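You operate a simulated robot arm through the tools that you are given. There is no shell and no other tool. Be economical: measure what you need, move in short steps, check, and stop when the job is done.

You are at the controls of a simulated robot arm. One attempt, no reset.

JOB
Choose the clamped carrier's job, run it and take the carrier out.
Fine: the job is printed on its tab; open the clamp, lay the carrier on the green bench; press start once; only the job and start buttons; leave the rail, the power and other carriers.
Where things are to end (x, y in the base frame): black carrier within 0.06 m of [0.85, -0.15].

Only the result counts: the job must be done as asked and must still hold three seconds after the hand-in. Knocking over, shifting, dropping, spilling or breaking anything else fails it.

ROBOT AND FRAMES
A 7-joint arm with a two-finger parallel gripper, fixed in place. Base frame: the origin is at the foot of the arm, x ahead of it, y to its left, z up. Units: m, rad, N and s.
With the tool pointing down near the work surface it reaches from about 0.1 to 0.38 m from the base axis. Its first joint turns from -2.007 to 2.007 rad. Payload 3.91 kg.
The tool frame sits at the grasp point between the pads (the TCP): z along the fingers, y along the line on which they close. The tips reach 0.03 m beyond it. Largest opening 0.11 m; finger width 0.02, thickness 0.01; the body of the gripper, 0.048 by 0.112 m, starts 0.055 m behind the TCP.
Orientation is that of the tool frame in the base frame, as a unit quaternion [x, y, z, w]. With the fingers straight down and closing along the base's y, the tool's x points along the base's -x, its y along +y and its z along -z.

CONTROLS
- The arm moves only by the tool drive_tool. Its arguments are lists of equal length, an entry for each row: "jaw": the closure, from 0 (fully open) to 1 (shut); "delta_pos": the shift along the base's x, y, z in m, a list of three; "turn": the turn, a rotation vector about the base's x, y, z in rad, a list of three. In form: {"jaw": [jaw, ...], "delta_pos": [[x, y, z], ...], "turn": [[wx, wy, wz], ...]}. A call has 1 to 20 rows; each row is the pose to reach, as a shift and turn from the pose commanded when the call began. Rows are played at 5 a second. More than 0.05 m and 0.15 rad between two rows, or a gripper value outside its range, and nothing of the call is played. A pose out of reach is approached as far as the arm can. The call stops where the force on the tool passes 40 N (or 10 N more than at its start, if that is more) or the arm is blocked; 0.2 s more then pass. The fingers move at their own pace (about 0.153 m/s each) and stop on an object; they squeeze with about 37 N. The grip force told is the motor's: it shows also when the fingers shut on nothing. Time passes only in rows, and 0.2 s behind the last, so rows that repeat a pose let the fingers close. The reply holds the time, the measured pose of the TCP, the force on the tool along the base axes, the opening and the grip force, in the units named above and with some noise, with the torque about the TCP (base axes, N m) and any sound that the robot's microphone picked up.
- Cameras (640 x 400 px; columns grow to the right, rows downward): "scene" is fixed at [0.4012, -0.6495, 1.5053]; the picture's right is [0.99, -0.16, 0.00], its down [-0.09, -0.54, -0.84] and it looks along [0.13, 0.83, -0.54] (base axes); focal length 340 px, centre (320, 200). "wrist" rides on the gripper at [0.072, 0.017, -0.103] in the tool frame; the picture's right is [-0.23, 0.97, 0.00], its down [-0.76, -0.18, -0.62] and it looks along [-0.61, -0.14, 0.78] (tool axes); focal length 222 px, centre (320, 200). There is no depth. A picture from a camera that has moved, and an enlarged one, comes with that camera's place and axes in the base frame and with its lens.
- get_image(camera): a new picture of that camera. No time passes.
- lift_body(by): slides the trunk up (or, below 0, down) by that many m; the arm rides with it, the base frame stays. It gives what a move gives, with no picture.
- zoom(camera, box): a new picture of the part [left, top, right, bottom] of that camera's present view, enlarged. No time passes.
- sign_off(): hands the job in; it is judged then, once.

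Go step by step. Nothing tells you positions but the pictures and the camera data: compare them with the known pose of the tool, close in by small moves and look again before you grip or let go. The budget is 120 turns and 68 pictures, counting those below and the enlarged ones. Unless the task says otherwise, let go and move clear before handing in, and close with one line.

The tools are called after "Request:" by a JSON object that holds its "api" and its "payload". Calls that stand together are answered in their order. drive_tool: Moves the arm, as the interface text tells. Its arguments: {"type":"object","properties":{"jaw":{"type":"array","items":{"type":"number"}},"delta_pos":{"type":"array","items":{"type":"array","items":{"type":"number"}}},"turn":{"type":"array","items":{"type":"array","items":{"type":"number"}}}},"required":["jaw","delta_pos","turn"]} The other tools are called the same way: lift_body (by) slides the trunk up or down; get_image (camera) takes a picture; zoom (camera, box) takes an enlarged picture of a part of a camera's view; sign_off () hands the job in.

At the start:

```text
clock: 0.0
ee_pos: [0.5294, 0.1676, 1.2242]
orientation: [-0.001, 1.0, 0.0, 0.0]
contact_force: [0.0, 0.0, -0.3]
torque: [-0.02, 0.0, 0.03]
opening: 0.11
finger_force: 0.1
trunk travel left (down, up): [-0.875, 0.115]
```

scene: 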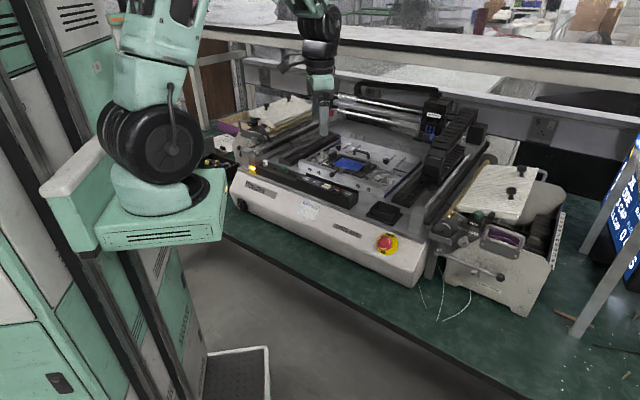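
wrist: 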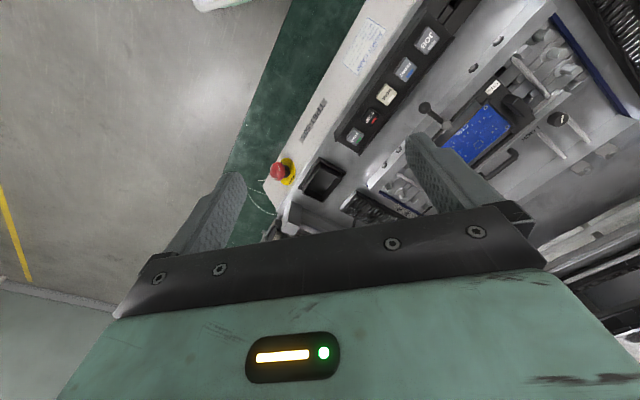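

I see a printer-like machine with a row of buttons on its front and a clamped carrier with a blue part in its bed. I'll zoom in to read the tab and the buttons.

Request:
{"api": "zoom", "payload": {"camera": "wrist", "box": [320, 0, 480, 160]}}

Request:
{"api": "zoom", "payload": {"camera": "wrist", "box": [400, 40, 600, 200]}}

Request:
{"api": "zoom", "payload": {"camera": "scene", "box": [230, 90, 470, 290]}}

```text
2.50 times, centred on (400, 80) of wrist
camera zoom: at [0.4572, 0.184, 1.3275], right [0.23, 0.97, 0.0], down [0.76, -0.18, 0.62], along [0.61, -0.14, -0.78], focal length 555 px, centre (120, 500)
```

zoom: 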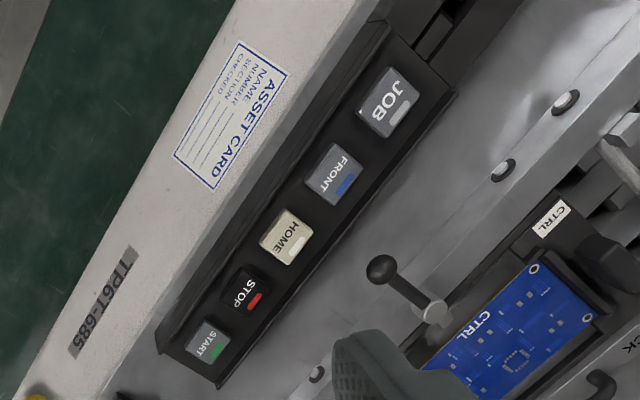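

```text
2.50 times, centred on (500, 120) of wrist
camera zoom: at [0.4572, 0.184, 1.3275], right [0.23, 0.97, 0.0], down [0.76, -0.18, 0.62], along [0.61, -0.14, -0.78], focal length 555 px, centre (-130, 400)
```

zoom: 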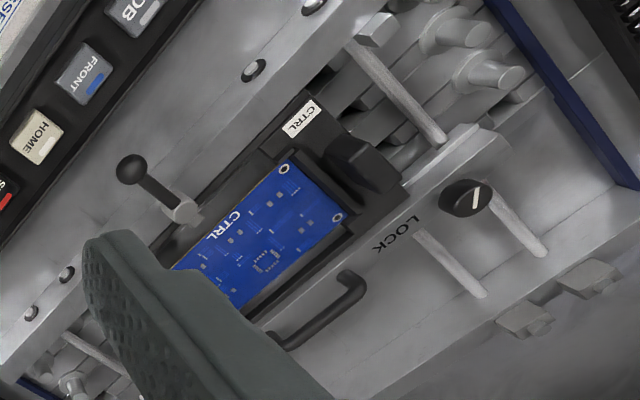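

```text
2.00 times, centred on (350, 190) of scene
camera zoom: at [0.4012, -0.6495, 1.5053], right [0.99, -0.16, 0.0], down [-0.09, -0.54, -0.84], along [0.13, 0.83, -0.54], focal length 680 px, centre (260, 220)
```

zoom: 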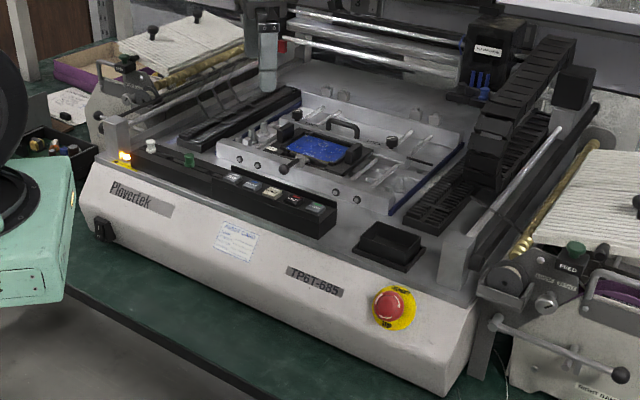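

The tab reads CTRL; there's a row of buttons (JOB, FRONT, HOME, STOP, START), a lever with a ball, and a knob marked LOCK. I'll check the monitor and the rest of the machine for a job display.

Request:
{"api": "zoom", "payload": {"camera": "scene", "box": [560, 120, 640, 300]}}

Request:
{"api": "zoom", "payload": {"camera": "scene", "box": [290, 120, 450, 230]}}

Request:
{"api": "zoom", "payload": {"camera": "wrist", "box": [260, 80, 420, 240]}}

```text
2.22 times, centred on (600, 210) of scene
camera zoom: at [0.4012, -0.6495, 1.5053], right [0.99, -0.16, 0.0], down [-0.09, -0.54, -0.84], along [0.13, 0.83, -0.54], focal length 755 px, centre (-302, 178)
```

zoom: 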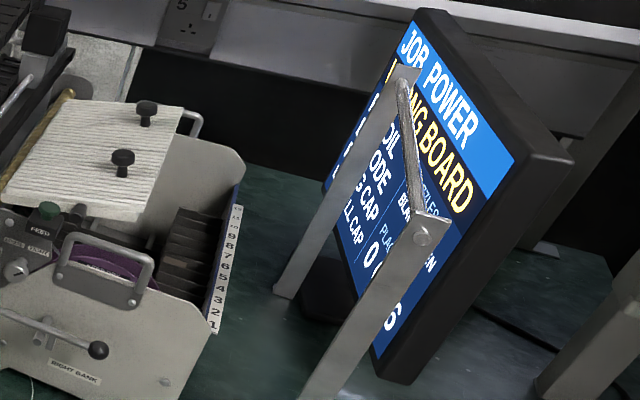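

```text
3.64 times, centred on (370, 175) of scene
camera zoom: at [0.4012, -0.6495, 1.5053], right [0.99, -0.16, 0.0], down [-0.09, -0.54, -0.84], along [0.13, 0.83, -0.54], focal length 1236 px, centre (138, 291)
```

zoom: 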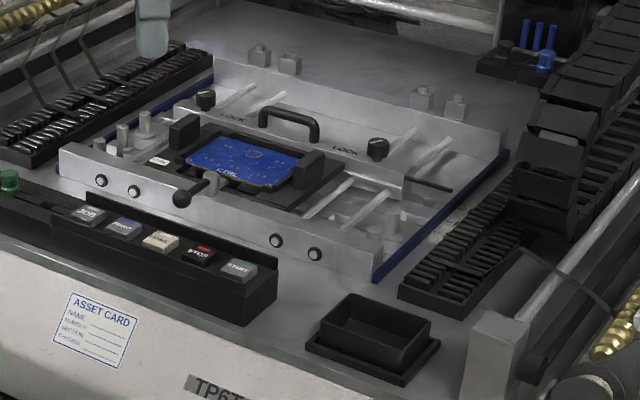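

```text
2.50 times, centred on (340, 160) of wrist
camera zoom: at [0.4572, 0.184, 1.3275], right [0.23, 0.97, 0.0], down [0.76, -0.18, 0.62], along [0.61, -0.14, -0.78], focal length 555 px, centre (270, 300)
```

zoom: 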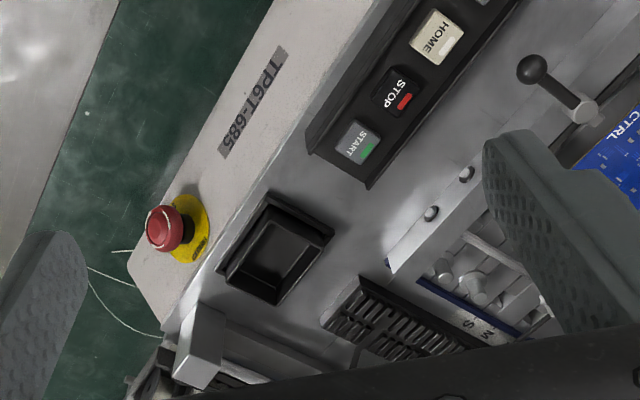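

The monitor shows job POWER / WRONG BOARD, while the tab says CTRL, so JOB has to be pressed until it shows CTRL. I estimate START at (0.62, 0.21, 0.958), JOB at (0.51, 0.32, 0.957), the carrier at (0.675, 0.42, 0.95) and the clamp ball at (0.593, 0.316, 0.974). I'll move above JOB with the jaws shut.

Request:
{"api": "drive_tool", "payload": {"jaw": [1, 1, 1, 1, 1, 1], "delta_pos": [[-0.005, 0.035, -0.03], [-0.01, 0.07, -0.06], [-0.015, 0.11, -0.08], [-0.02, 0.145, -0.1], [-0.02, 0.155, -0.13], [-0.02, 0.155, -0.13]], "turn": [[0, 0, 0], [0, 0, 0], [0, 0, 0], [0, 0, 0], [0, 0, 0], [0, 0, 0]]}}

Request:
{"api": "get_image", "payload": {"camera": "wrist"}}

Request:
{"api": "get_image", "payload": {"camera": "scene"}}

```text
clock: 1.4
ee_pos: [0.509, 0.3266, 1.0916]
orientation: [0.0, 1.0, -0.001, -0.001]
contact_force: [-0.2, -0.6, 0.1]
torque: [0.01, 0.01, -0.01]
opening: 0.0
finger_force: 36.6
trunk travel left (down, up): [-0.875, 0.115]
```

```text
59 pictures are left
camera wrist: at [0.4355, 0.343, 1.1962], right [0.23, 0.97, 0.0], down [0.76, -0.18, 0.62], along [0.61, -0.14, -0.78], focal length 222 px, centre (320, 200)
```

wrist: 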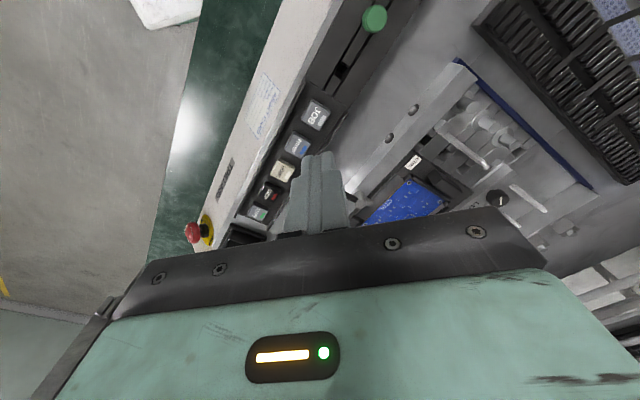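

```text
58 pictures are left
```

scene: 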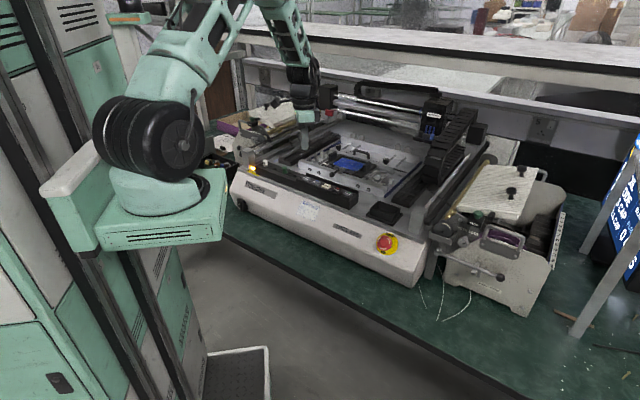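

The position agrees in both views: JOB ≈ (0.509, 0.321, 0.96). I'll descend to just above it.

Request:
{"api": "drive_tool", "payload": {"jaw": [1, 1, 1], "delta_pos": [[0, -0.004, -0.045], [0, -0.004, -0.088], [0, -0.004, -0.09]], "turn": [[0, 0, 0], [0, 0, 0], [0, 0, 0]]}}

Request:
{"api": "get_image", "payload": {"camera": "wrist"}}

Request:
{"api": "zoom", "payload": {"camera": "scene", "box": [260, 140, 400, 230]}}

```text
clock: 2.2
ee_pos: [0.5093, 0.3189, 1.0001]
orientation: [0.0, 1.0, 0.0, 0.001]
contact_force: [-0.3, -0.5, -0.1]
torque: [-0.02, 0.04, 0.01]
opening: 0.0002
finger_force: 37.1
trunk travel left (down, up): [-0.875, 0.115]
```

```text
57 pictures are left
camera wrist: at [0.4365, 0.3358, 1.105], right [0.23, 0.97, 0.0], down [0.76, -0.18, 0.62], along [0.61, -0.14, -0.78], focal length 222 px, centre (320, 200)
```

wrist: 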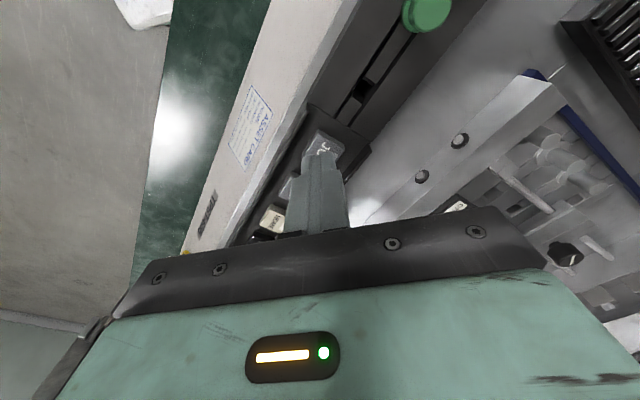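

```text
4.44 times, centred on (330, 185) of scene
camera zoom: at [0.4012, -0.6495, 1.5053], right [0.99, -0.16, 0.0], down [-0.09, -0.54, -0.84], along [0.13, 0.83, -0.54], focal length 1510 px, centre (276, 267)
```

zoom: 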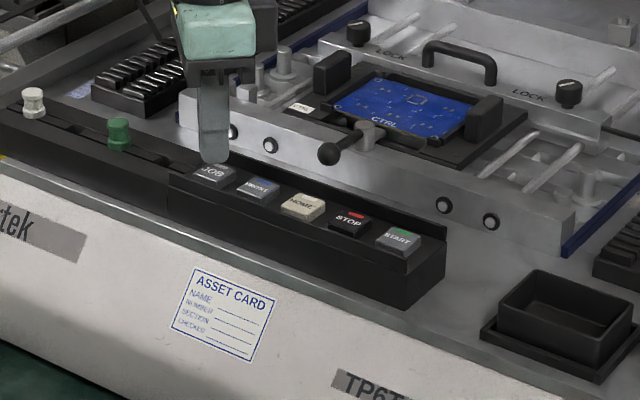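

The tip hangs right over JOB. Press and retract, then look at the monitor.

Request:
{"api": "drive_tool", "payload": {"jaw": [1, 1, 1, 1, 1], "delta_pos": [[0, 0, -0.008], [0, 0, -0.012], [0, 0, -0.015], [0, 0, -0.006], [0, 0, 0.005]], "turn": [[0, 0, 0], [0, 0, 0], [0, 0, 0], [0, 0, 0], [0, 0, 0]]}}

Request:
{"api": "zoom", "payload": {"camera": "scene", "box": [560, 120, 640, 300]}}

```text
clock: 3.4
ee_pos: [0.5108, 0.3176, 1.0097]
orientation: [0.0, 1.0, 0.0, -0.001]
contact_force: [-0.4, -0.2, 0.3]
torque: [-0.02, 0.01, 0.01]
opening: 0.0001
finger_force: 36.4
trunk travel left (down, up): [-0.875, 0.115]
```

```text
2.22 times, centred on (600, 210) of scene
camera zoom: at [0.4012, -0.6495, 1.5053], right [0.99, -0.16, 0.0], down [-0.09, -0.54, -0.84], along [0.13, 0.83, -0.54], focal length 755 px, centre (-302, 178)
```

zoom: 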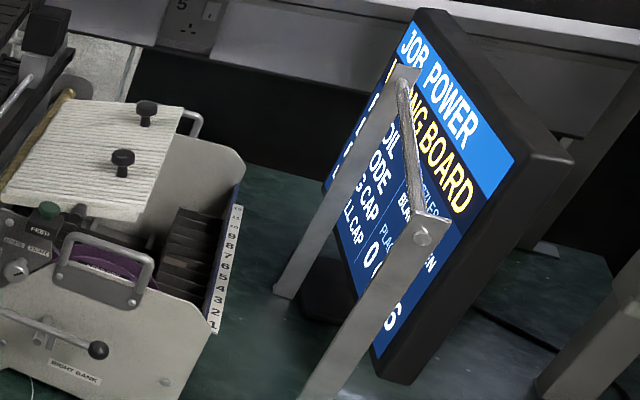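

No change on screen and no click; go down again more deeply and read the force.

Request:
{"api": "drive_tool", "payload": {"jaw": [1, 1, 1], "delta_pos": [[0, 0.001, -0.015], [0, 0.001, -0.021], [0, 0.001, -0.023]], "turn": [[0, 0, 0], [0, 0, 0], [0, 0, 0]]}}

Request:
{"api": "zoom", "payload": {"camera": "scene", "box": [270, 140, 350, 190]}}

```text
clock: 4.2
ee_pos: [0.5082, 0.3201, 0.9859]
orientation: [-0.001, 1.0, 0.0, 0.0]
contact_force: [-1.5, -2.8, 3.3]
torque: [-0.06, 0.02, 0.01]
opening: 0.0
finger_force: 36.6
trunk travel left (down, up): [-0.875, 0.115]
heard: click
```

```text
8.00 times, centred on (310, 165) of scene
camera zoom: at [0.4012, -0.6495, 1.5053], right [0.99, -0.16, 0.0], down [-0.09, -0.54, -0.84], along [0.13, 0.83, -0.54], focal length 2719 px, centre (400, 480)
```

zoom: 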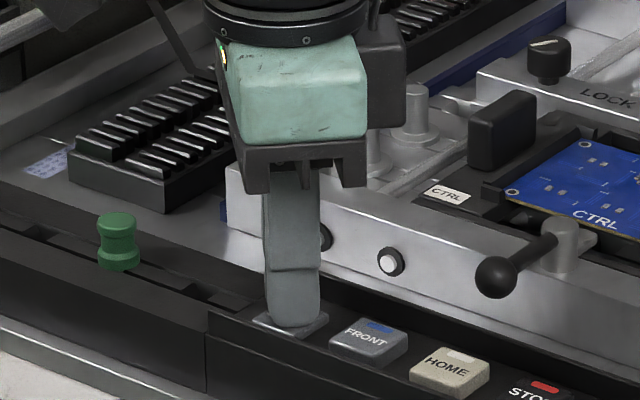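

It clicked. Retract and check the monitor.

Request:
{"api": "drive_tool", "payload": {"jaw": [1, 1], "delta_pos": [[0, 0, 0.01], [0, 0, 0.018]], "turn": [[0, 0, 0], [0, 0, 0]]}}

Request:
{"api": "zoom", "payload": {"camera": "scene", "box": [560, 120, 640, 300]}}

```text
clock: 4.8
ee_pos: [0.5089, 0.3194, 1.0049]
orientation: [-0.001, 1.0, 0.0, 0.0]
contact_force: [0.1, 0.1, 0.1]
torque: [0.0, 0.03, 0.0]
opening: 0.0
finger_force: 36.2
trunk travel left (down, up): [-0.875, 0.115]
```

```text
2.22 times, centred on (600, 210) of scene
camera zoom: at [0.4012, -0.6495, 1.5053], right [0.99, -0.16, 0.0], down [-0.09, -0.54, -0.84], along [0.13, 0.83, -0.54], focal length 755 px, centre (-302, 178)
```

zoom: 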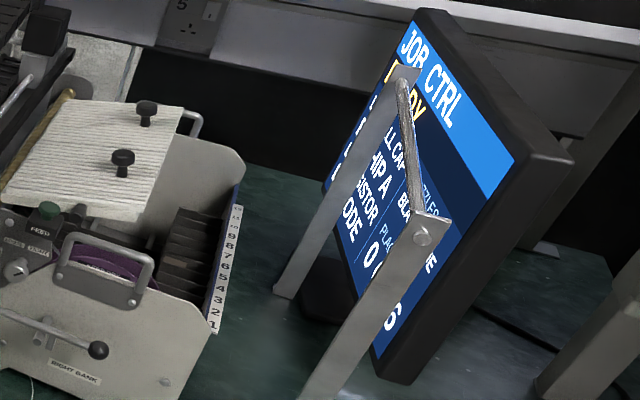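

The monitor shows JOB CTRL / READY. Now go to above START, about (0.6225, 0.2095).

Request:
{"api": "drive_tool", "payload": {"jaw": [1, 1, 1, 1, 1, 1], "delta_pos": [[0, 0, 0.04], [0.03, -0.03, 0.04], [0.06, -0.06, 0.04], [0.09, -0.09, 0.04], [0.1135, -0.11, 0.03], [0.1135, -0.11, 0.005]], "turn": [[0, 0, 0], [0, 0, 0], [0, 0, 0], [0, 0, 0], [0, 0, 0], [0, 0, 0]]}}

Request:
{"api": "get_image", "payload": {"camera": "wrist"}}

Request:
{"api": "zoom", "payload": {"camera": "scene", "box": [290, 160, 390, 220]}}

```text
clock: 6.2
ee_pos: [0.6262, 0.2087, 1.0098]
orientation: [0.0, 1.0, -0.001, 0.0]
contact_force: [0.2, 0.7, 0.0]
torque: [0.02, 0.0, 0.0]
opening: 0.0003
finger_force: 36.9
trunk travel left (down, up): [-0.875, 0.115]
```

```text
52 pictures are left
camera wrist: at [0.5529, 0.2262, 1.1137], right [0.23, 0.97, 0.0], down [0.76, -0.18, 0.62], along [0.61, -0.14, -0.78], focal length 222 px, centre (320, 200)
```

wrist: 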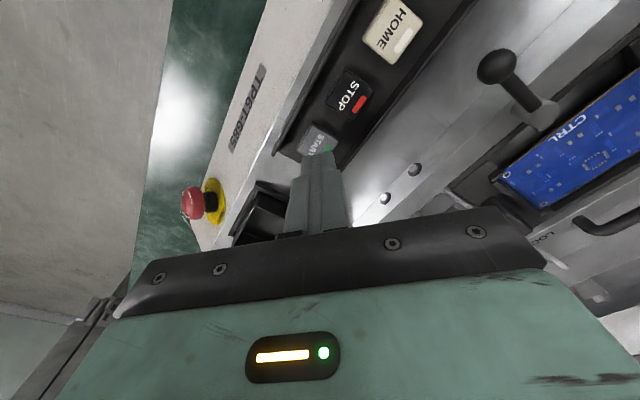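

```text
6.40 times, centred on (340, 190) of scene
camera zoom: at [0.4012, -0.6495, 1.5053], right [0.99, -0.16, 0.0], down [-0.09, -0.54, -0.84], along [0.13, 0.83, -0.54], focal length 2175 px, centre (192, 264)
```

zoom: 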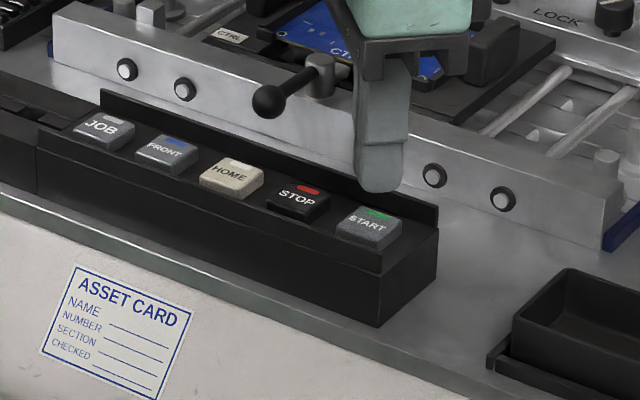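

The tip is about 5 mm right of START's centre; correct and press once, deep enough for the click.

Request:
{"api": "drive_tool", "payload": {"jaw": [1, 1, 1, 1, 1], "delta_pos": [[-0.005, -0.001, 0], [-0.005, -0.001, -0.012], [-0.005, -0.001, -0.019], [-0.005, -0.001, -0.024], [-0.005, -0.001, -0.025]], "turn": [[0, 0, 0], [0, 0, 0], [0, 0, 0], [0, 0, 0], [0, 0, 0]]}}

```text
clock: 7.4
ee_pos: [0.6185, 0.2082, 0.9842]
orientation: [-0.001, 1.0, 0.001, 0.001]
contact_force: [1.0, 1.2, 12.4]
torque: [-0.05, 0.0, -0.05]
opening: 0.0
finger_force: 36.9
trunk travel left (down, up): [-0.875, 0.115]
heard: click
```

The click was heard. I'll lift clear and see whether the run is going; the machine's head may move, so I stay in front of it.

Request:
{"api": "drive_tool", "payload": {"jaw": [1, 1, 1, 1, 1], "delta_pos": [[0, 0, 0.03], [-0.03, -0.03, 0.07], [-0.06, -0.06, 0.1], [-0.09, -0.09, 0.13], [-0.09, -0.09, 0.15]], "turn": [[0, 0, 0], [0, 0, 0], [0, 0, 0], [0, 0, 0], [0, 0, 0]]}}

Request:
{"api": "get_image", "payload": {"camera": "scene"}}

Request:
{"api": "zoom", "payload": {"camera": "scene", "box": [560, 120, 640, 300]}}

```text
refused: row 2 steps farther than a row can; nothing moved
```

```text
50 pictures are left
```

scene: 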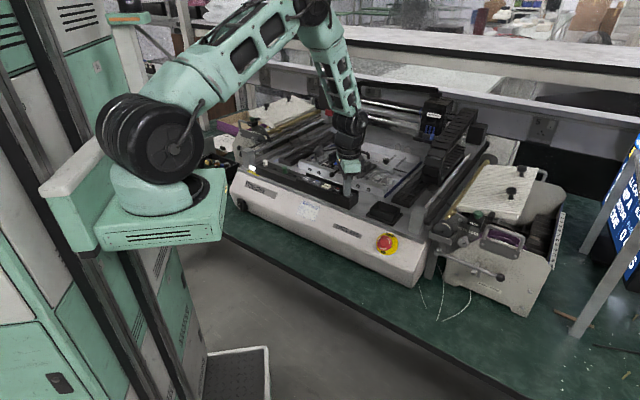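

```text
2.22 times, centred on (600, 210) of scene
camera zoom: at [0.4012, -0.6495, 1.5053], right [0.99, -0.16, 0.0], down [-0.09, -0.54, -0.84], along [0.13, 0.83, -0.54], focal length 755 px, centre (-302, 178)
```

zoom: 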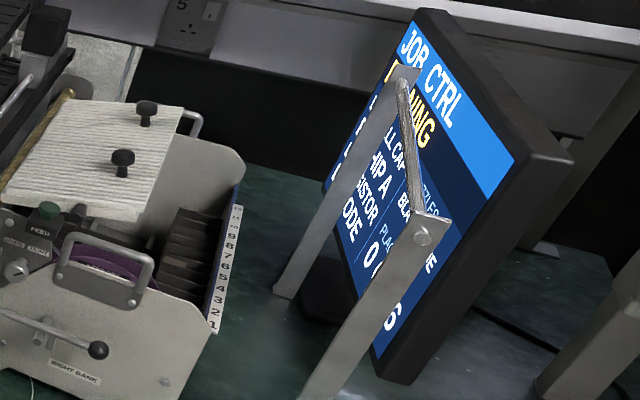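

The move was refused for step size, but the job is RUNNING. Retract in smaller steps and wait.

Request:
{"api": "drive_tool", "payload": {"jaw": [1, 1, 1, 1, 1, 1, 1, 1, 1, 1], "delta_pos": [[0, 0, 0.03], [-0.02, -0.02, 0.06], [-0.04, -0.04, 0.09], [-0.06, -0.06, 0.12], [-0.08, -0.08, 0.14], [-0.08, -0.08, 0.14], [-0.08, -0.08, 0.14], [-0.08, -0.08, 0.14], [-0.08, -0.08, 0.14], [-0.08, -0.08, 0.14]], "turn": [[0, 0, 0], [0, 0, 0], [0, 0, 0], [0, 0, 0], [0, 0, 0], [0, 0, 0], [0, 0, 0], [0, 0, 0], [0, 0, 0], [0, 0, 0]]}}

Request:
{"api": "get_image", "payload": {"camera": "scene"}}

Request:
{"api": "get_image", "payload": {"camera": "wrist"}}

```text
clock: 9.6
ee_pos: [0.5405, 0.1258, 1.1247]
orientation: [0.001, 1.0, 0.001, 0.0]
contact_force: [-0.1, 0.1, -0.4]
torque: [0.0, -0.01, -0.02]
opening: 0.0
finger_force: 36.3
trunk travel left (down, up): [-0.875, 0.115]
```

```text
48 pictures are left
```

scene: 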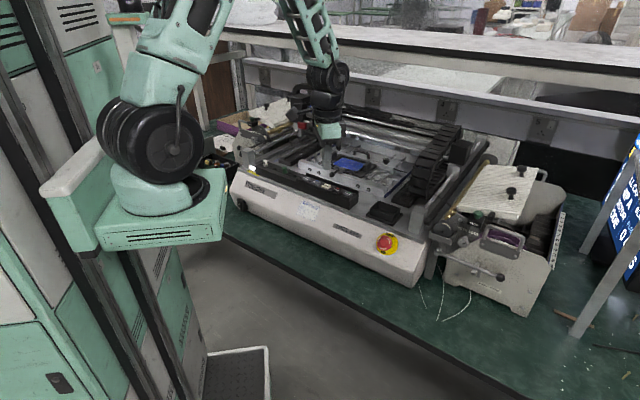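

```text
47 pictures are left
camera wrist: at [0.4686, 0.1429, 1.2273], right [0.23, 0.97, 0.0], down [0.76, -0.18, 0.62], along [0.61, -0.14, -0.78], focal length 222 px, centre (320, 200)
```

wrist: 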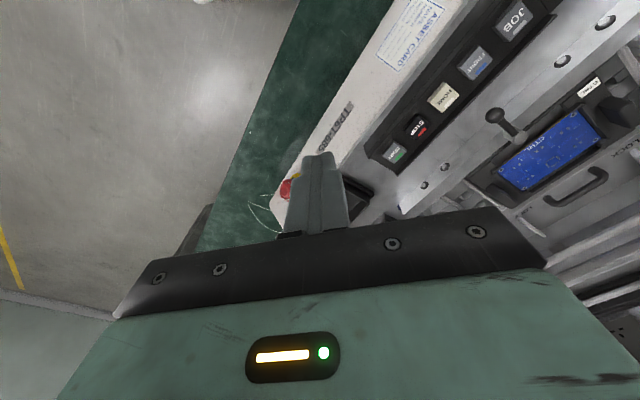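

The machine's head is moving over the bed. I wait out the run well clear.

Request:
{"api": "drive_tool", "payload": {"jaw": [1, 1, 1, 1, 1, 1, 1, 1, 1, 1, 1, 1, 1, 1, 1, 1, 1, 1, 1, 1], "delta_pos": [[0, 0, 0.02], [0, 0, 0.04], [0, 0, 0.06], [0, 0, 0.06], [0, 0, 0.06], [0, 0, 0.06], [0, 0, 0.06], [0, 0, 0.06], [0, 0, 0.06], [0, 0, 0.06], [0, 0, 0.06], [0, 0, 0.06], [0, 0, 0.06], [0, 0, 0.06], [0, 0, 0.06], [0, 0, 0.06], [0, 0, 0.06], [0, 0, 0.06], [0, 0, 0.06], [0, 0, 0.06]], "turn": [[0, 0, 0], [0, 0, 0], [0, 0, 0], [0, 0, 0], [0, 0, 0], [0, 0, 0], [0, 0, 0], [0, 0, 0], [0, 0, 0], [0, 0, 0], [0, 0, 0], [0, 0, 0], [0, 0, 0], [0, 0, 0], [0, 0, 0], [0, 0, 0], [0, 0, 0], [0, 0, 0], [0, 0, 0], [0, 0, 0]]}}

Request:
{"api": "zoom", "payload": {"camera": "scene", "box": [560, 120, 640, 300]}}

Request:
{"api": "zoom", "payload": {"camera": "scene", "box": [270, 80, 430, 200]}}

```text
clock: 13.8
ee_pos: [0.5392, 0.1277, 1.1817]
orientation: [0.0, 1.0, 0.0, -0.001]
contact_force: [-0.5, -0.1, 0.1]
torque: [0.01, -0.02, 0.0]
opening: 0.0
finger_force: 36.8
trunk travel left (down, up): [-0.875, 0.115]
```

```text
2.22 times, centred on (600, 210) of scene
camera zoom: at [0.4012, -0.6495, 1.5053], right [0.99, -0.16, 0.0], down [-0.09, -0.54, -0.84], along [0.13, 0.83, -0.54], focal length 755 px, centre (-302, 178)
```

zoom: 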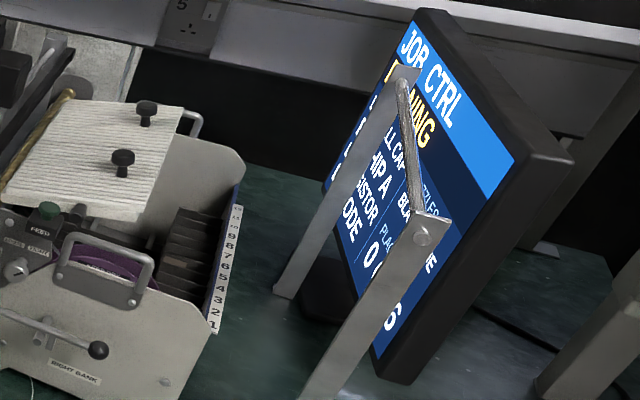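

```text
3.33 times, centred on (350, 140) of scene
camera zoom: at [0.4012, -0.6495, 1.5053], right [0.99, -0.16, 0.0], down [-0.09, -0.54, -0.84], along [0.13, 0.83, -0.54], focal length 1133 px, centre (220, 400)
```

zoom: 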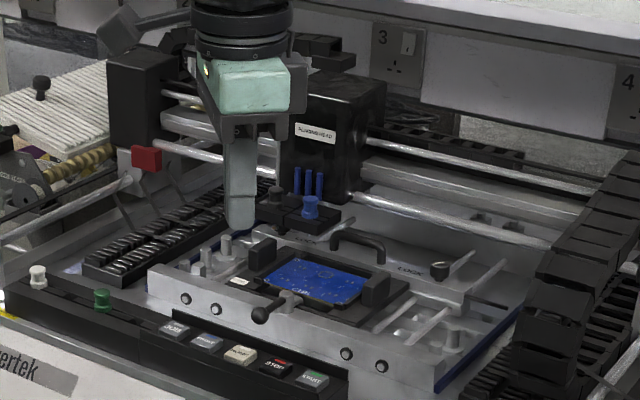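

Still running. I'll use the wait to turn the tool 45° so that it lines up with the machine.

Request:
{"api": "drive_tool", "payload": {"jaw": [0, 0, 0, 0, 0, 0, 0, 0, 0, 0, 0, 0, 0, 0, 0, 0, 0, 0, 0, 0], "delta_pos": [[0, 0, 0.0], [0, 0, 0.0], [0, 0, 0], [0, 0, 0], [0, 0, 0], [0, 0, 0], [0, 0, 0], [0, 0, 0], [0, 0, 0], [0, 0, 0], [0, 0, 0], [0, 0, 0], [0, 0, 0], [0, 0, 0], [0, 0, 0], [0, 0, 0], [0, 0, 0], [0, 0, 0], [0, 0, 0], [0, 0, 0]], "turn": [[0, 0, 0.13], [0, 0, 0.26], [0, 0, 0.39], [0, 0, 0.52], [0, 0, 0.65], [0, 0, 0.785], [0, 0, 0.785], [0, 0, 0.785], [0, 0, 0.785], [0, 0, 0.785], [0, 0, 0.785], [0, 0, 0.785], [0, 0, 0.785], [0, 0, 0.785], [0, 0, 0.785], [0, 0, 0.785], [0, 0, 0.785], [0, 0, 0.785], [0, 0, 0.785], [0, 0, 0.785]]}}

Request:
{"api": "get_image", "payload": {"camera": "scene"}}

Request:
{"api": "get_image", "payload": {"camera": "wrist"}}

```text
clock: 18.0
ee_pos: [0.5392, 0.1273, 1.1841]
orientation: [-0.383, 0.924, 0.0, 0.0]
contact_force: [-0.1, 0.4, 0.2]
torque: [0.01, -0.02, -0.04]
opening: 0.1101
finger_force: 0.0
trunk travel left (down, up): [-0.875, 0.115]
```

```text
44 pictures are left
```

scene: 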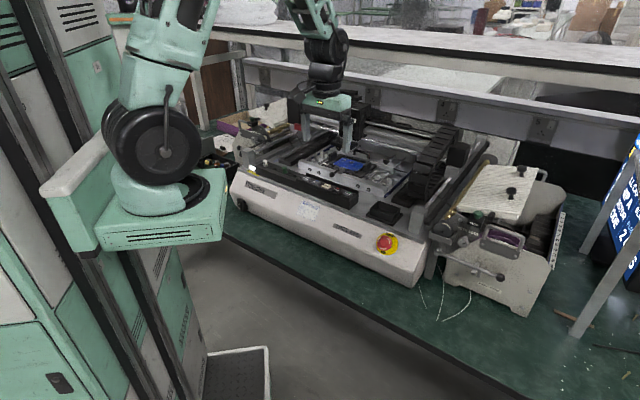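

```text
43 pictures are left
camera wrist: at [0.4752, 0.089, 1.2876], right [-0.53, 0.85, 0.0], down [0.66, 0.41, 0.62], along [0.53, 0.33, -0.78], focal length 222 px, centre (320, 200)
```

wrist: 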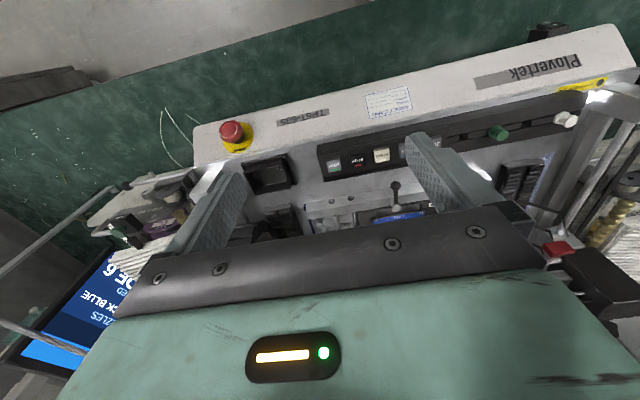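

The counter shows 2 of 6; keep waiting.

Request:
{"api": "drive_tool", "payload": {"jaw": [0, 0, 0, 0, 0, 0, 0, 0, 0, 0, 0, 0, 0, 0, 0, 0, 0, 0, 0, 0], "delta_pos": [[0, 0, 0], [0, 0, 0], [0, 0, 0], [0, 0, 0], [0, 0, 0], [0, 0, 0], [0, 0, 0], [0, 0, 0], [0, 0, 0], [0, 0, 0], [0, 0, 0], [0, 0, 0], [0, 0, 0], [0, 0, 0], [0, 0, 0], [0, 0, 0], [0, 0, 0], [0, 0, 0], [0, 0, 0], [0, 0, 0]], "turn": [[0, 0, 0], [0, 0, 0], [0, 0, 0], [0, 0, 0], [0, 0, 0], [0, 0, 0], [0, 0, 0], [0, 0, 0], [0, 0, 0], [0, 0, 0], [0, 0, 0], [0, 0, 0], [0, 0, 0], [0, 0, 0], [0, 0, 0], [0, 0, 0], [0, 0, 0], [0, 0, 0], [0, 0, 0], [0, 0, 0]]}}

Request:
{"api": "drive_tool", "payload": {"jaw": [0, 0, 0, 0, 0, 0, 0, 0, 0, 0, 0, 0, 0, 0, 0, 0, 0, 0, 0, 0], "delta_pos": [[0, 0, 0], [0, 0, 0], [0, 0, 0], [0, 0, 0], [0, 0, 0], [0, 0, 0], [0, 0, 0], [0, 0, 0], [0, 0, 0], [0, 0, 0], [0, 0, 0], [0, 0, 0], [0, 0, 0], [0, 0, 0], [0, 0, 0], [0, 0, 0], [0, 0, 0], [0, 0, 0], [0, 0, 0], [0, 0, 0]], "turn": [[0, 0, 0], [0, 0, 0], [0, 0, 0], [0, 0, 0], [0, 0, 0], [0, 0, 0], [0, 0, 0], [0, 0, 0], [0, 0, 0], [0, 0, 0], [0, 0, 0], [0, 0, 0], [0, 0, 0], [0, 0, 0], [0, 0, 0], [0, 0, 0], [0, 0, 0], [0, 0, 0], [0, 0, 0], [0, 0, 0]]}}

Request:
{"api": "zoom", "payload": {"camera": "scene", "box": [560, 120, 640, 300]}}

```text
clock: 22.2
ee_pos: [0.538, 0.1283, 1.1839]
orientation: [-0.383, 0.924, 0.0, -0.001]
contact_force: [0.1, 0.5, 1.0]
torque: [-0.02, -0.01, -0.01]
opening: 0.1099
finger_force: 0.0
trunk travel left (down, up): [-0.875, 0.115]
```

```text
clock: 26.4
ee_pos: [0.537, 0.1282, 1.1847]
orientation: [-0.382, 0.924, 0.0, 0.0]
contact_force: [-0.2, 0.6, 0.4]
torque: [-0.03, 0.01, 0.02]
opening: 0.11
finger_force: 0.1
trunk travel left (down, up): [-0.875, 0.115]
```

```text
2.22 times, centred on (600, 210) of scene
camera zoom: at [0.4012, -0.6495, 1.5053], right [0.99, -0.16, 0.0], down [-0.09, -0.54, -0.84], along [0.13, 0.83, -0.54], focal length 755 px, centre (-302, 178)
```

zoom: 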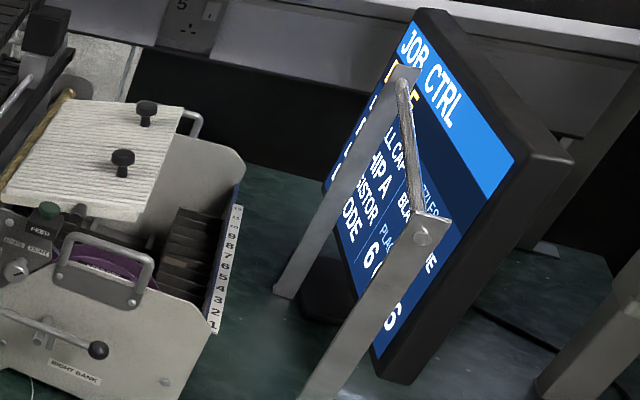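

It shows 6 of 6 and DONE. Now a close look at the clamp and the carrier.

Request:
{"api": "zoom", "payload": {"camera": "scene", "box": [310, 140, 390, 190]}}

Request:
{"api": "get_image", "payload": {"camera": "scene"}}

```text
8.00 times, centred on (350, 165) of scene
camera zoom: at [0.4012, -0.6495, 1.5053], right [0.99, -0.16, 0.0], down [-0.09, -0.54, -0.84], along [0.13, 0.83, -0.54], focal length 2719 px, centre (80, 480)
```

zoom: 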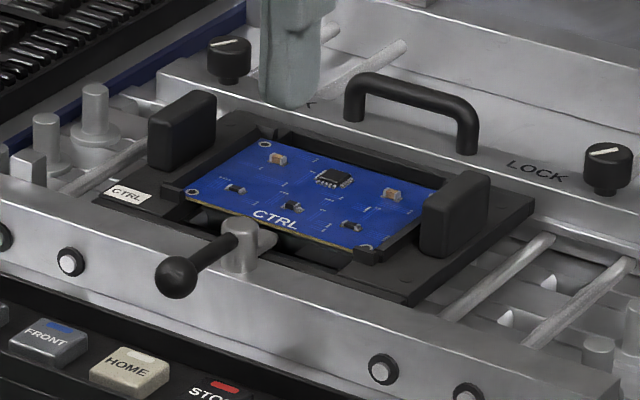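

```text
40 pictures are left
```

scene: 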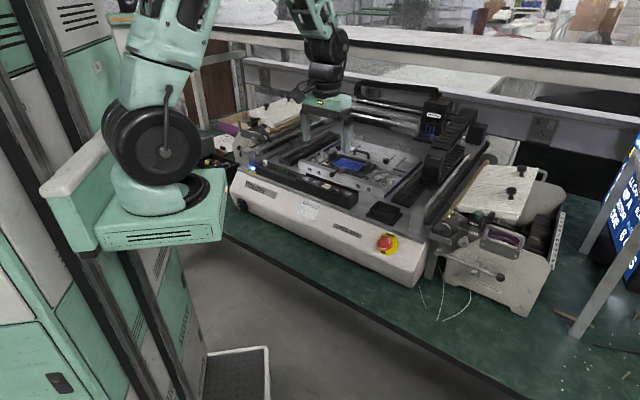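

The clamp is a post on the front rail at about (0.630, 0.355) with the ball lever pointing to the front. I'll hover over it for a closer view with the wrist camera.

Request:
{"api": "drive_tool", "payload": {"jaw": [0, 0, 0, 0, 0, 0, 0, 0], "delta_pos": [[0.017, 0.037, 0], [0.034, 0.074, 0], [0.051, 0.111, 0], [0.068, 0.148, 0], [0.085, 0.185, -0.01], [0.102, 0.222, -0.03], [0.122, 0.257, -0.05], [0.122, 0.257, -0.05]], "turn": [[0, 0, 0], [0, 0, 0], [0, 0, 0], [0, 0, 0], [0, 0, 0], [0, 0, 0], [0, 0, 0], [0, 0, 0]]}}

Request:
{"api": "get_image", "payload": {"camera": "wrist"}}

Request:
{"api": "zoom", "payload": {"camera": "wrist", "box": [220, 0, 420, 125]}}

```text
clock: 28.2
ee_pos: [0.658, 0.3859, 1.1321]
orientation: [-0.382, 0.924, 0.0, -0.001]
contact_force: [-0.2, -0.2, -0.2]
torque: [0.03, -0.01, 0.01]
opening: 0.1099
finger_force: 0.1
trunk travel left (down, up): [-0.875, 0.115]
```

```text
39 pictures are left
camera wrist: at [0.5951, 0.3465, 1.2364], right [-0.53, 0.85, 0.0], down [0.66, 0.41, 0.62], along [0.53, 0.33, -0.78], focal length 222 px, centre (320, 200)
```

wrist: 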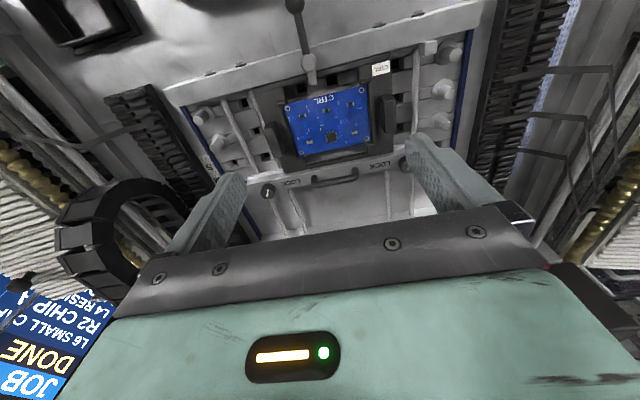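

```text
3.20 times, centred on (320, 62) of wrist
camera zoom: at [0.5951, 0.3465, 1.2364], right [-0.53, 0.85, 0.0], down [0.66, 0.41, 0.62], along [0.53, 0.33, -0.78], focal length 711 px, centre (320, 640)
```

zoom: 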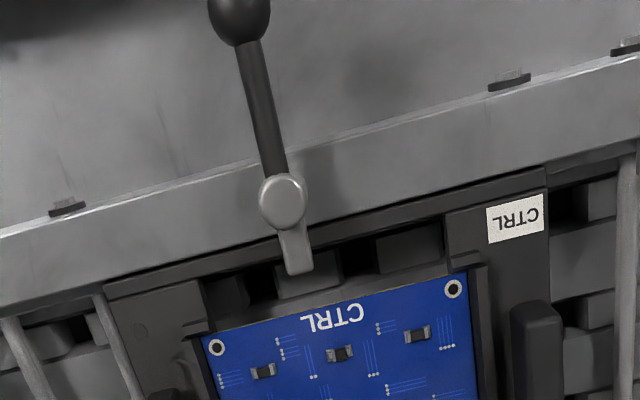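

The dog sits opposite the lever and holds the carrier's front edge. I'll straddle the ball, at about (0.595, 0.3185, 0.974), with half-closed fingers and swing the lever about the post.

Request:
{"api": "drive_tool", "payload": {"jaw": [0.3, 0.68, 0.68, 0.68], "delta_pos": [[-0.03, -0.032, -0.02], [-0.06, -0.062, -0.04], [-0.064, -0.0675, -0.075], [-0.064, -0.0675, -0.075]], "turn": [[0, 0, 0], [0, 0, 0], [0, 0, 0], [0, 0, 0]]}}

Request:
{"api": "get_image", "payload": {"camera": "wrist"}}

Request:
{"api": "zoom", "payload": {"camera": "scene", "box": [300, 140, 380, 190]}}

```text
clock: 29.2
ee_pos: [0.5951, 0.3183, 1.0573]
orientation: [-0.382, 0.924, -0.001, 0.0]
contact_force: [0.6, 0.1, 0.4]
torque: [0.02, 0.0, 0.01]
opening: 0.0356
finger_force: 0.0
trunk travel left (down, up): [-0.875, 0.115]
```

```text
37 pictures are left
camera wrist: at [0.5323, 0.2786, 1.1612], right [-0.53, 0.85, 0.0], down [0.66, 0.41, 0.62], along [0.53, 0.33, -0.78], focal length 222 px, centre (320, 200)
```

wrist: 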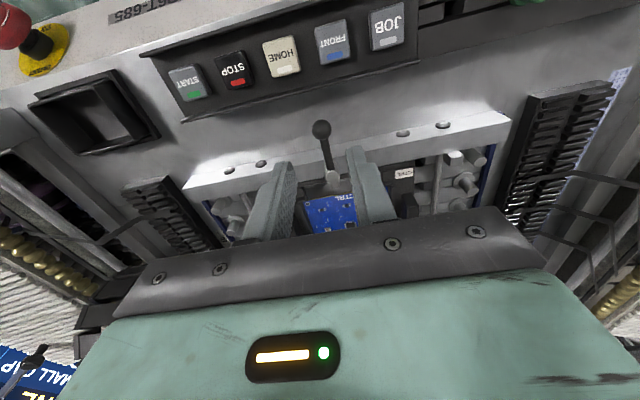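

```text
8.00 times, centred on (340, 165) of scene
camera zoom: at [0.4012, -0.6495, 1.5053], right [0.99, -0.16, 0.0], down [-0.09, -0.54, -0.84], along [0.13, 0.83, -0.54], focal length 2719 px, centre (160, 480)
```

zoom: 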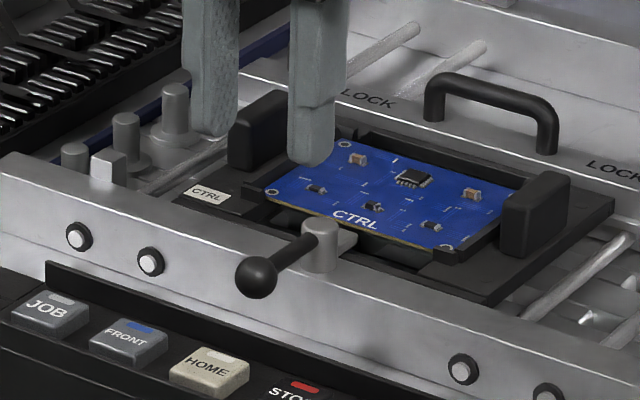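

Fingers are centred on the ball within a few mm. Descend to straddle it.

Request:
{"api": "drive_tool", "payload": {"jaw": [0.68, 0.68, 0.68], "delta_pos": [[-0.002, -0.001, -0.03], [-0.002, -0.001, -0.055], [-0.002, -0.001, -0.061]], "turn": [[0, 0, 0], [0, 0, 0], [0, 0, 0]]}}

Request:
{"api": "zoom", "payload": {"camera": "scene", "box": [300, 140, 380, 190]}}

Request:
{"api": "zoom", "payload": {"camera": "wrist", "box": [220, 80, 420, 240]}}

```text
clock: 30.0
ee_pos: [0.5933, 0.3171, 0.9954]
orientation: [-0.383, 0.924, 0.0, 0.0]
contact_force: [0.3, -0.9, 0.1]
torque: [0.0, -0.01, -0.01]
opening: 0.0352
finger_force: 0.0
trunk travel left (down, up): [-0.875, 0.115]
```

```text
8.00 times, centred on (340, 165) of scene
camera zoom: at [0.4012, -0.6495, 1.5053], right [0.99, -0.16, 0.0], down [-0.09, -0.54, -0.84], along [0.13, 0.83, -0.54], focal length 2719 px, centre (160, 480)
```

zoom: 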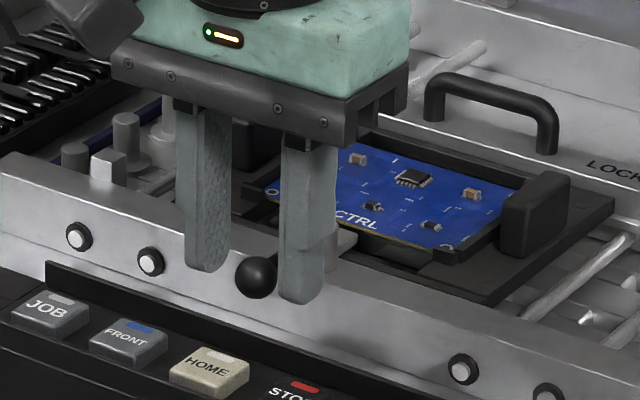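

```text
2.50 times, centred on (320, 160) of wrist
camera zoom: at [0.5299, 0.2779, 1.0997], right [-0.53, 0.85, 0.0], down [0.66, 0.41, 0.62], along [0.53, 0.33, -0.78], focal length 555 px, centre (320, 300)
```

zoom: 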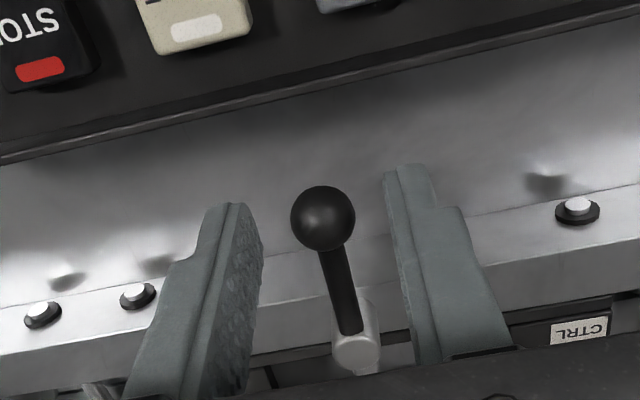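

The ball is captured between the fingers. I swing clockwise (seen from above), half way first.

Request:
{"api": "drive_tool", "payload": {"jaw": [0.68, 0.68, 0.68, 0.68, 0.68, 0.68], "delta_pos": [[-0.0049, 0.0055, 0.001], [-0.0089, 0.0115, 0.002], [-0.0121, 0.0181, 0.002], [-0.0143, 0.0251, 0.002], [-0.0156, 0.0323, 0.002], [-0.0158, 0.0396, 0.002]], "turn": [[0, 0, -0.14], [0, 0, -0.28], [0, 0, -0.42], [0, 0, -0.56], [0, 0, -0.7], [0, 0, -0.84]]}}

Request:
{"api": "zoom", "payload": {"camera": "scene", "box": [300, 140, 380, 190]}}

```text
clock: 31.4
ee_pos: [0.5774, 0.3573, 0.9994]
orientation: [0.028, 1.0, 0.0, 0.0]
contact_force: [-0.3, -1.2, 0.1]
torque: [-0.06, 0.0, 0.0]
opening: 0.0353
finger_force: 0.0
trunk travel left (down, up): [-0.875, 0.115]
```

```text
8.00 times, centred on (340, 165) of scene
camera zoom: at [0.4012, -0.6495, 1.5053], right [0.99, -0.16, 0.0], down [-0.09, -0.54, -0.84], along [0.13, 0.83, -0.54], focal length 2719 px, centre (160, 480)
```

zoom: 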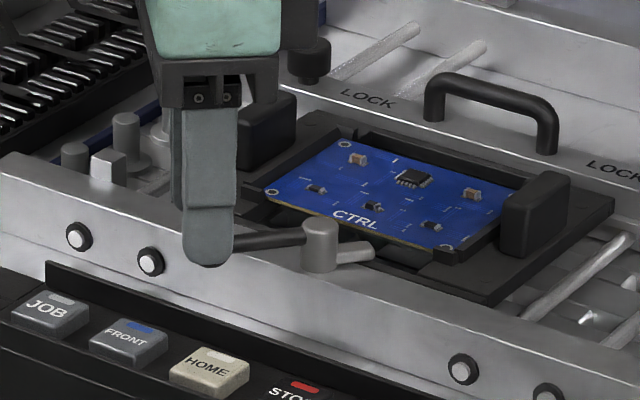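

The lever turns freely and the dog is moving off. Continue the swing.

Request:
{"api": "drive_tool", "payload": {"jaw": [0.68, 0.68, 0.68, 0.68, 0.68, 0.68], "delta_pos": [[0.0008, 0.0073, 0], [0.0026, 0.0144, 0], [0.0054, 0.0212, 0], [0.0091, 0.0275, 0], [0.0137, 0.0332, 0], [0.019, 0.0383, 0]], "turn": [[0, 0, -0.14], [0, 0, -0.28], [0, 0, -0.42], [0, 0, -0.56], [0, 0, -0.7], [0, 0, -0.84]]}}

Request:
{"api": "zoom", "payload": {"camera": "scene", "box": [300, 140, 380, 190]}}

```text
clock: 32.8
ee_pos: [0.5954, 0.3952, 0.9991]
orientation: [0.434, 0.901, 0.0, 0.0]
contact_force: [0.0, 0.3, -0.3]
torque: [0.02, -0.04, 0.0]
opening: 0.0352
finger_force: 0.1
trunk travel left (down, up): [-0.875, 0.115]
```

```text
8.00 times, centred on (340, 165) of scene
camera zoom: at [0.4012, -0.6495, 1.5053], right [0.99, -0.16, 0.0], down [-0.09, -0.54, -0.84], along [0.13, 0.83, -0.54], focal length 2719 px, centre (160, 480)
```

zoom: 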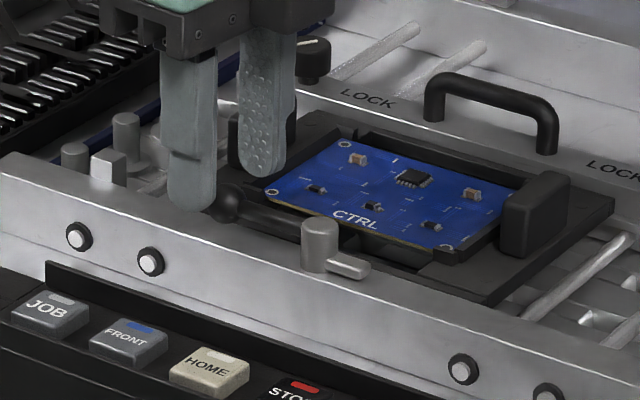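

The clamp looks open, with the dog along the rail. Lift off, turn back and view from above.

Request:
{"api": "drive_tool", "payload": {"jaw": [0.68, 0.68, 0.68, 0.5, 0.3, 0, 0, 0, 0, 0, 0, 0, 0, 0, 0, 0], "delta_pos": [[0, 0, 0.03], [0, 0, 0.07], [0, 0, 0.11], [0.01, 0, 0.13], [0.02, 0, 0.13], [0.03, 0, 0.13], [0.04, 0, 0.13], [0.05, 0, 0.13], [0.06, 0, 0.13], [0.065, 0, 0.13], [0.065, 0, 0.13], [0.065, 0, 0.13], [0.065, 0, 0.13], [0.065, 0, 0.13], [0.065, 0, 0.13], [0.065, 0, 0.13]], "turn": [[0, 0, 0], [0, 0, 0], [0, 0, 0], [0, 0, 0.14], [0, 0, 0.28], [0, 0, 0.42], [0, 0, 0.56], [0, 0, 0.7], [0, 0, 0.84], [0, 0, 0.98], [0, 0, 1.12], [0, 0, 1.26], [0, 0, 1.4], [0, 0, 1.54], [0, 0, 1.68], [0, 0, 1.68]]}}

Request:
{"api": "get_image", "payload": {"camera": "wrist"}}

Request:
{"api": "zoom", "payload": {"camera": "wrist", "box": [220, 20, 420, 145]}}

```text
clock: 36.2
ee_pos: [0.661, 0.3952, 1.1289]
orientation: [-0.384, 0.923, 0.0, 0.0]
contact_force: [0.6, 0.2, 0.3]
torque: [0.01, 0.02, -0.03]
opening: 0.1098
finger_force: 0.0
trunk travel left (down, up): [-0.875, 0.115]
```

```text
31 pictures are left
camera wrist: at [0.5992, 0.3554, 1.2331], right [-0.53, 0.85, 0.0], down [0.66, 0.41, 0.62], along [0.53, 0.33, -0.78], focal length 222 px, centre (320, 200)
```

wrist: 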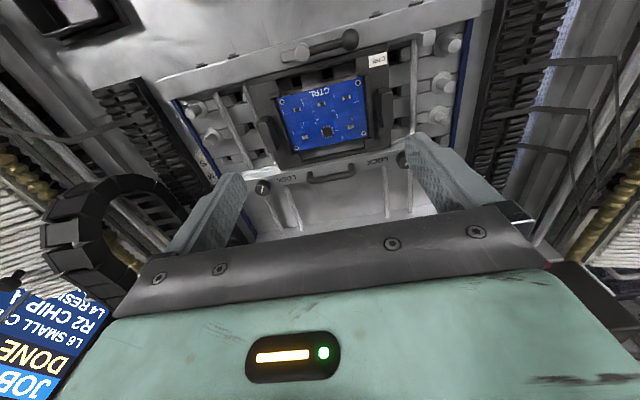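

```text
3.20 times, centred on (320, 82) of wrist
camera zoom: at [0.5992, 0.3554, 1.2331], right [-0.53, 0.85, 0.0], down [0.66, 0.41, 0.62], along [0.53, 0.33, -0.78], focal length 711 px, centre (320, 576)
```

zoom: 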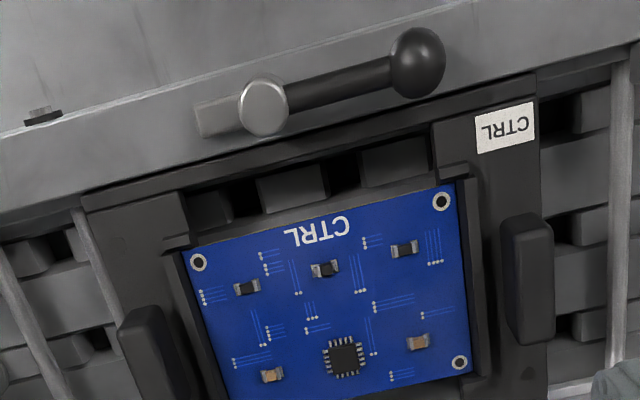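

The clamp is fully open: lever and dog lie along the rail. I plan to pinch the block next to the CTRL tab, around (0.624, 0.463), closing along the machine's length; I'll hover there first.

Request:
{"api": "drive_tool", "payload": {"jaw": [0.3, 0.55, 0.55, 0.55], "delta_pos": [[-0.018, 0.034, -0.02], [-0.037, 0.068, -0.04], [-0.037, 0.068, -0.07], [-0.037, 0.068, -0.07]], "turn": [[0, 0, 0], [0, 0, 0], [0, 0, 0], [0, 0, 0]]}}

Request:
{"api": "zoom", "payload": {"camera": "wrist", "box": [220, 80, 420, 240]}}

Request:
{"api": "zoom", "payload": {"camera": "scene", "box": [300, 130, 380, 180]}}

```text
clock: 37.2
ee_pos: [0.6266, 0.4659, 1.0604]
orientation: [-0.382, 0.924, 0.0, -0.001]
contact_force: [-0.4, 0.6, -0.2]
torque: [-0.02, 0.0, 0.0]
opening: 0.0495
finger_force: 0.1
trunk travel left (down, up): [-0.875, 0.115]
```

```text
2.50 times, centred on (320, 160) of wrist
camera zoom: at [0.5625, 0.4263, 1.1639], right [-0.53, 0.85, 0.0], down [0.66, 0.41, 0.62], along [0.53, 0.33, -0.78], focal length 555 px, centre (320, 300)
```

zoom: 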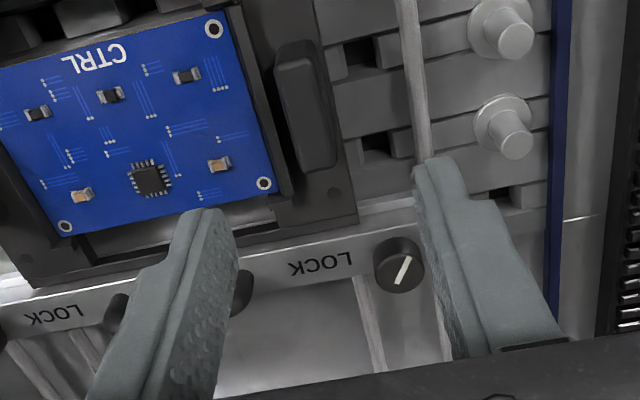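

```text
8.00 times, centred on (340, 155) of scene
camera zoom: at [0.4012, -0.6495, 1.5053], right [0.99, -0.16, 0.0], down [-0.09, -0.54, -0.84], along [0.13, 0.83, -0.54], focal length 2719 px, centre (160, 560)
```

zoom: 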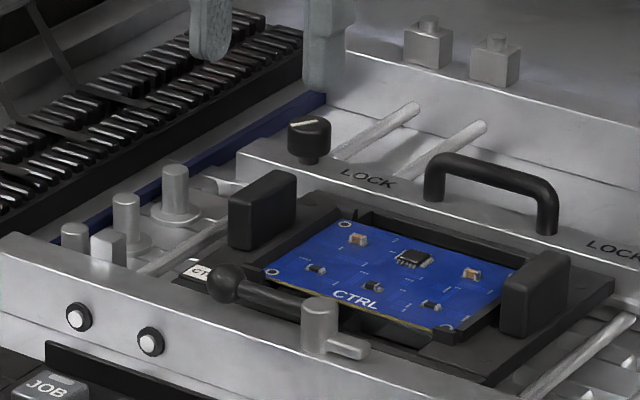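

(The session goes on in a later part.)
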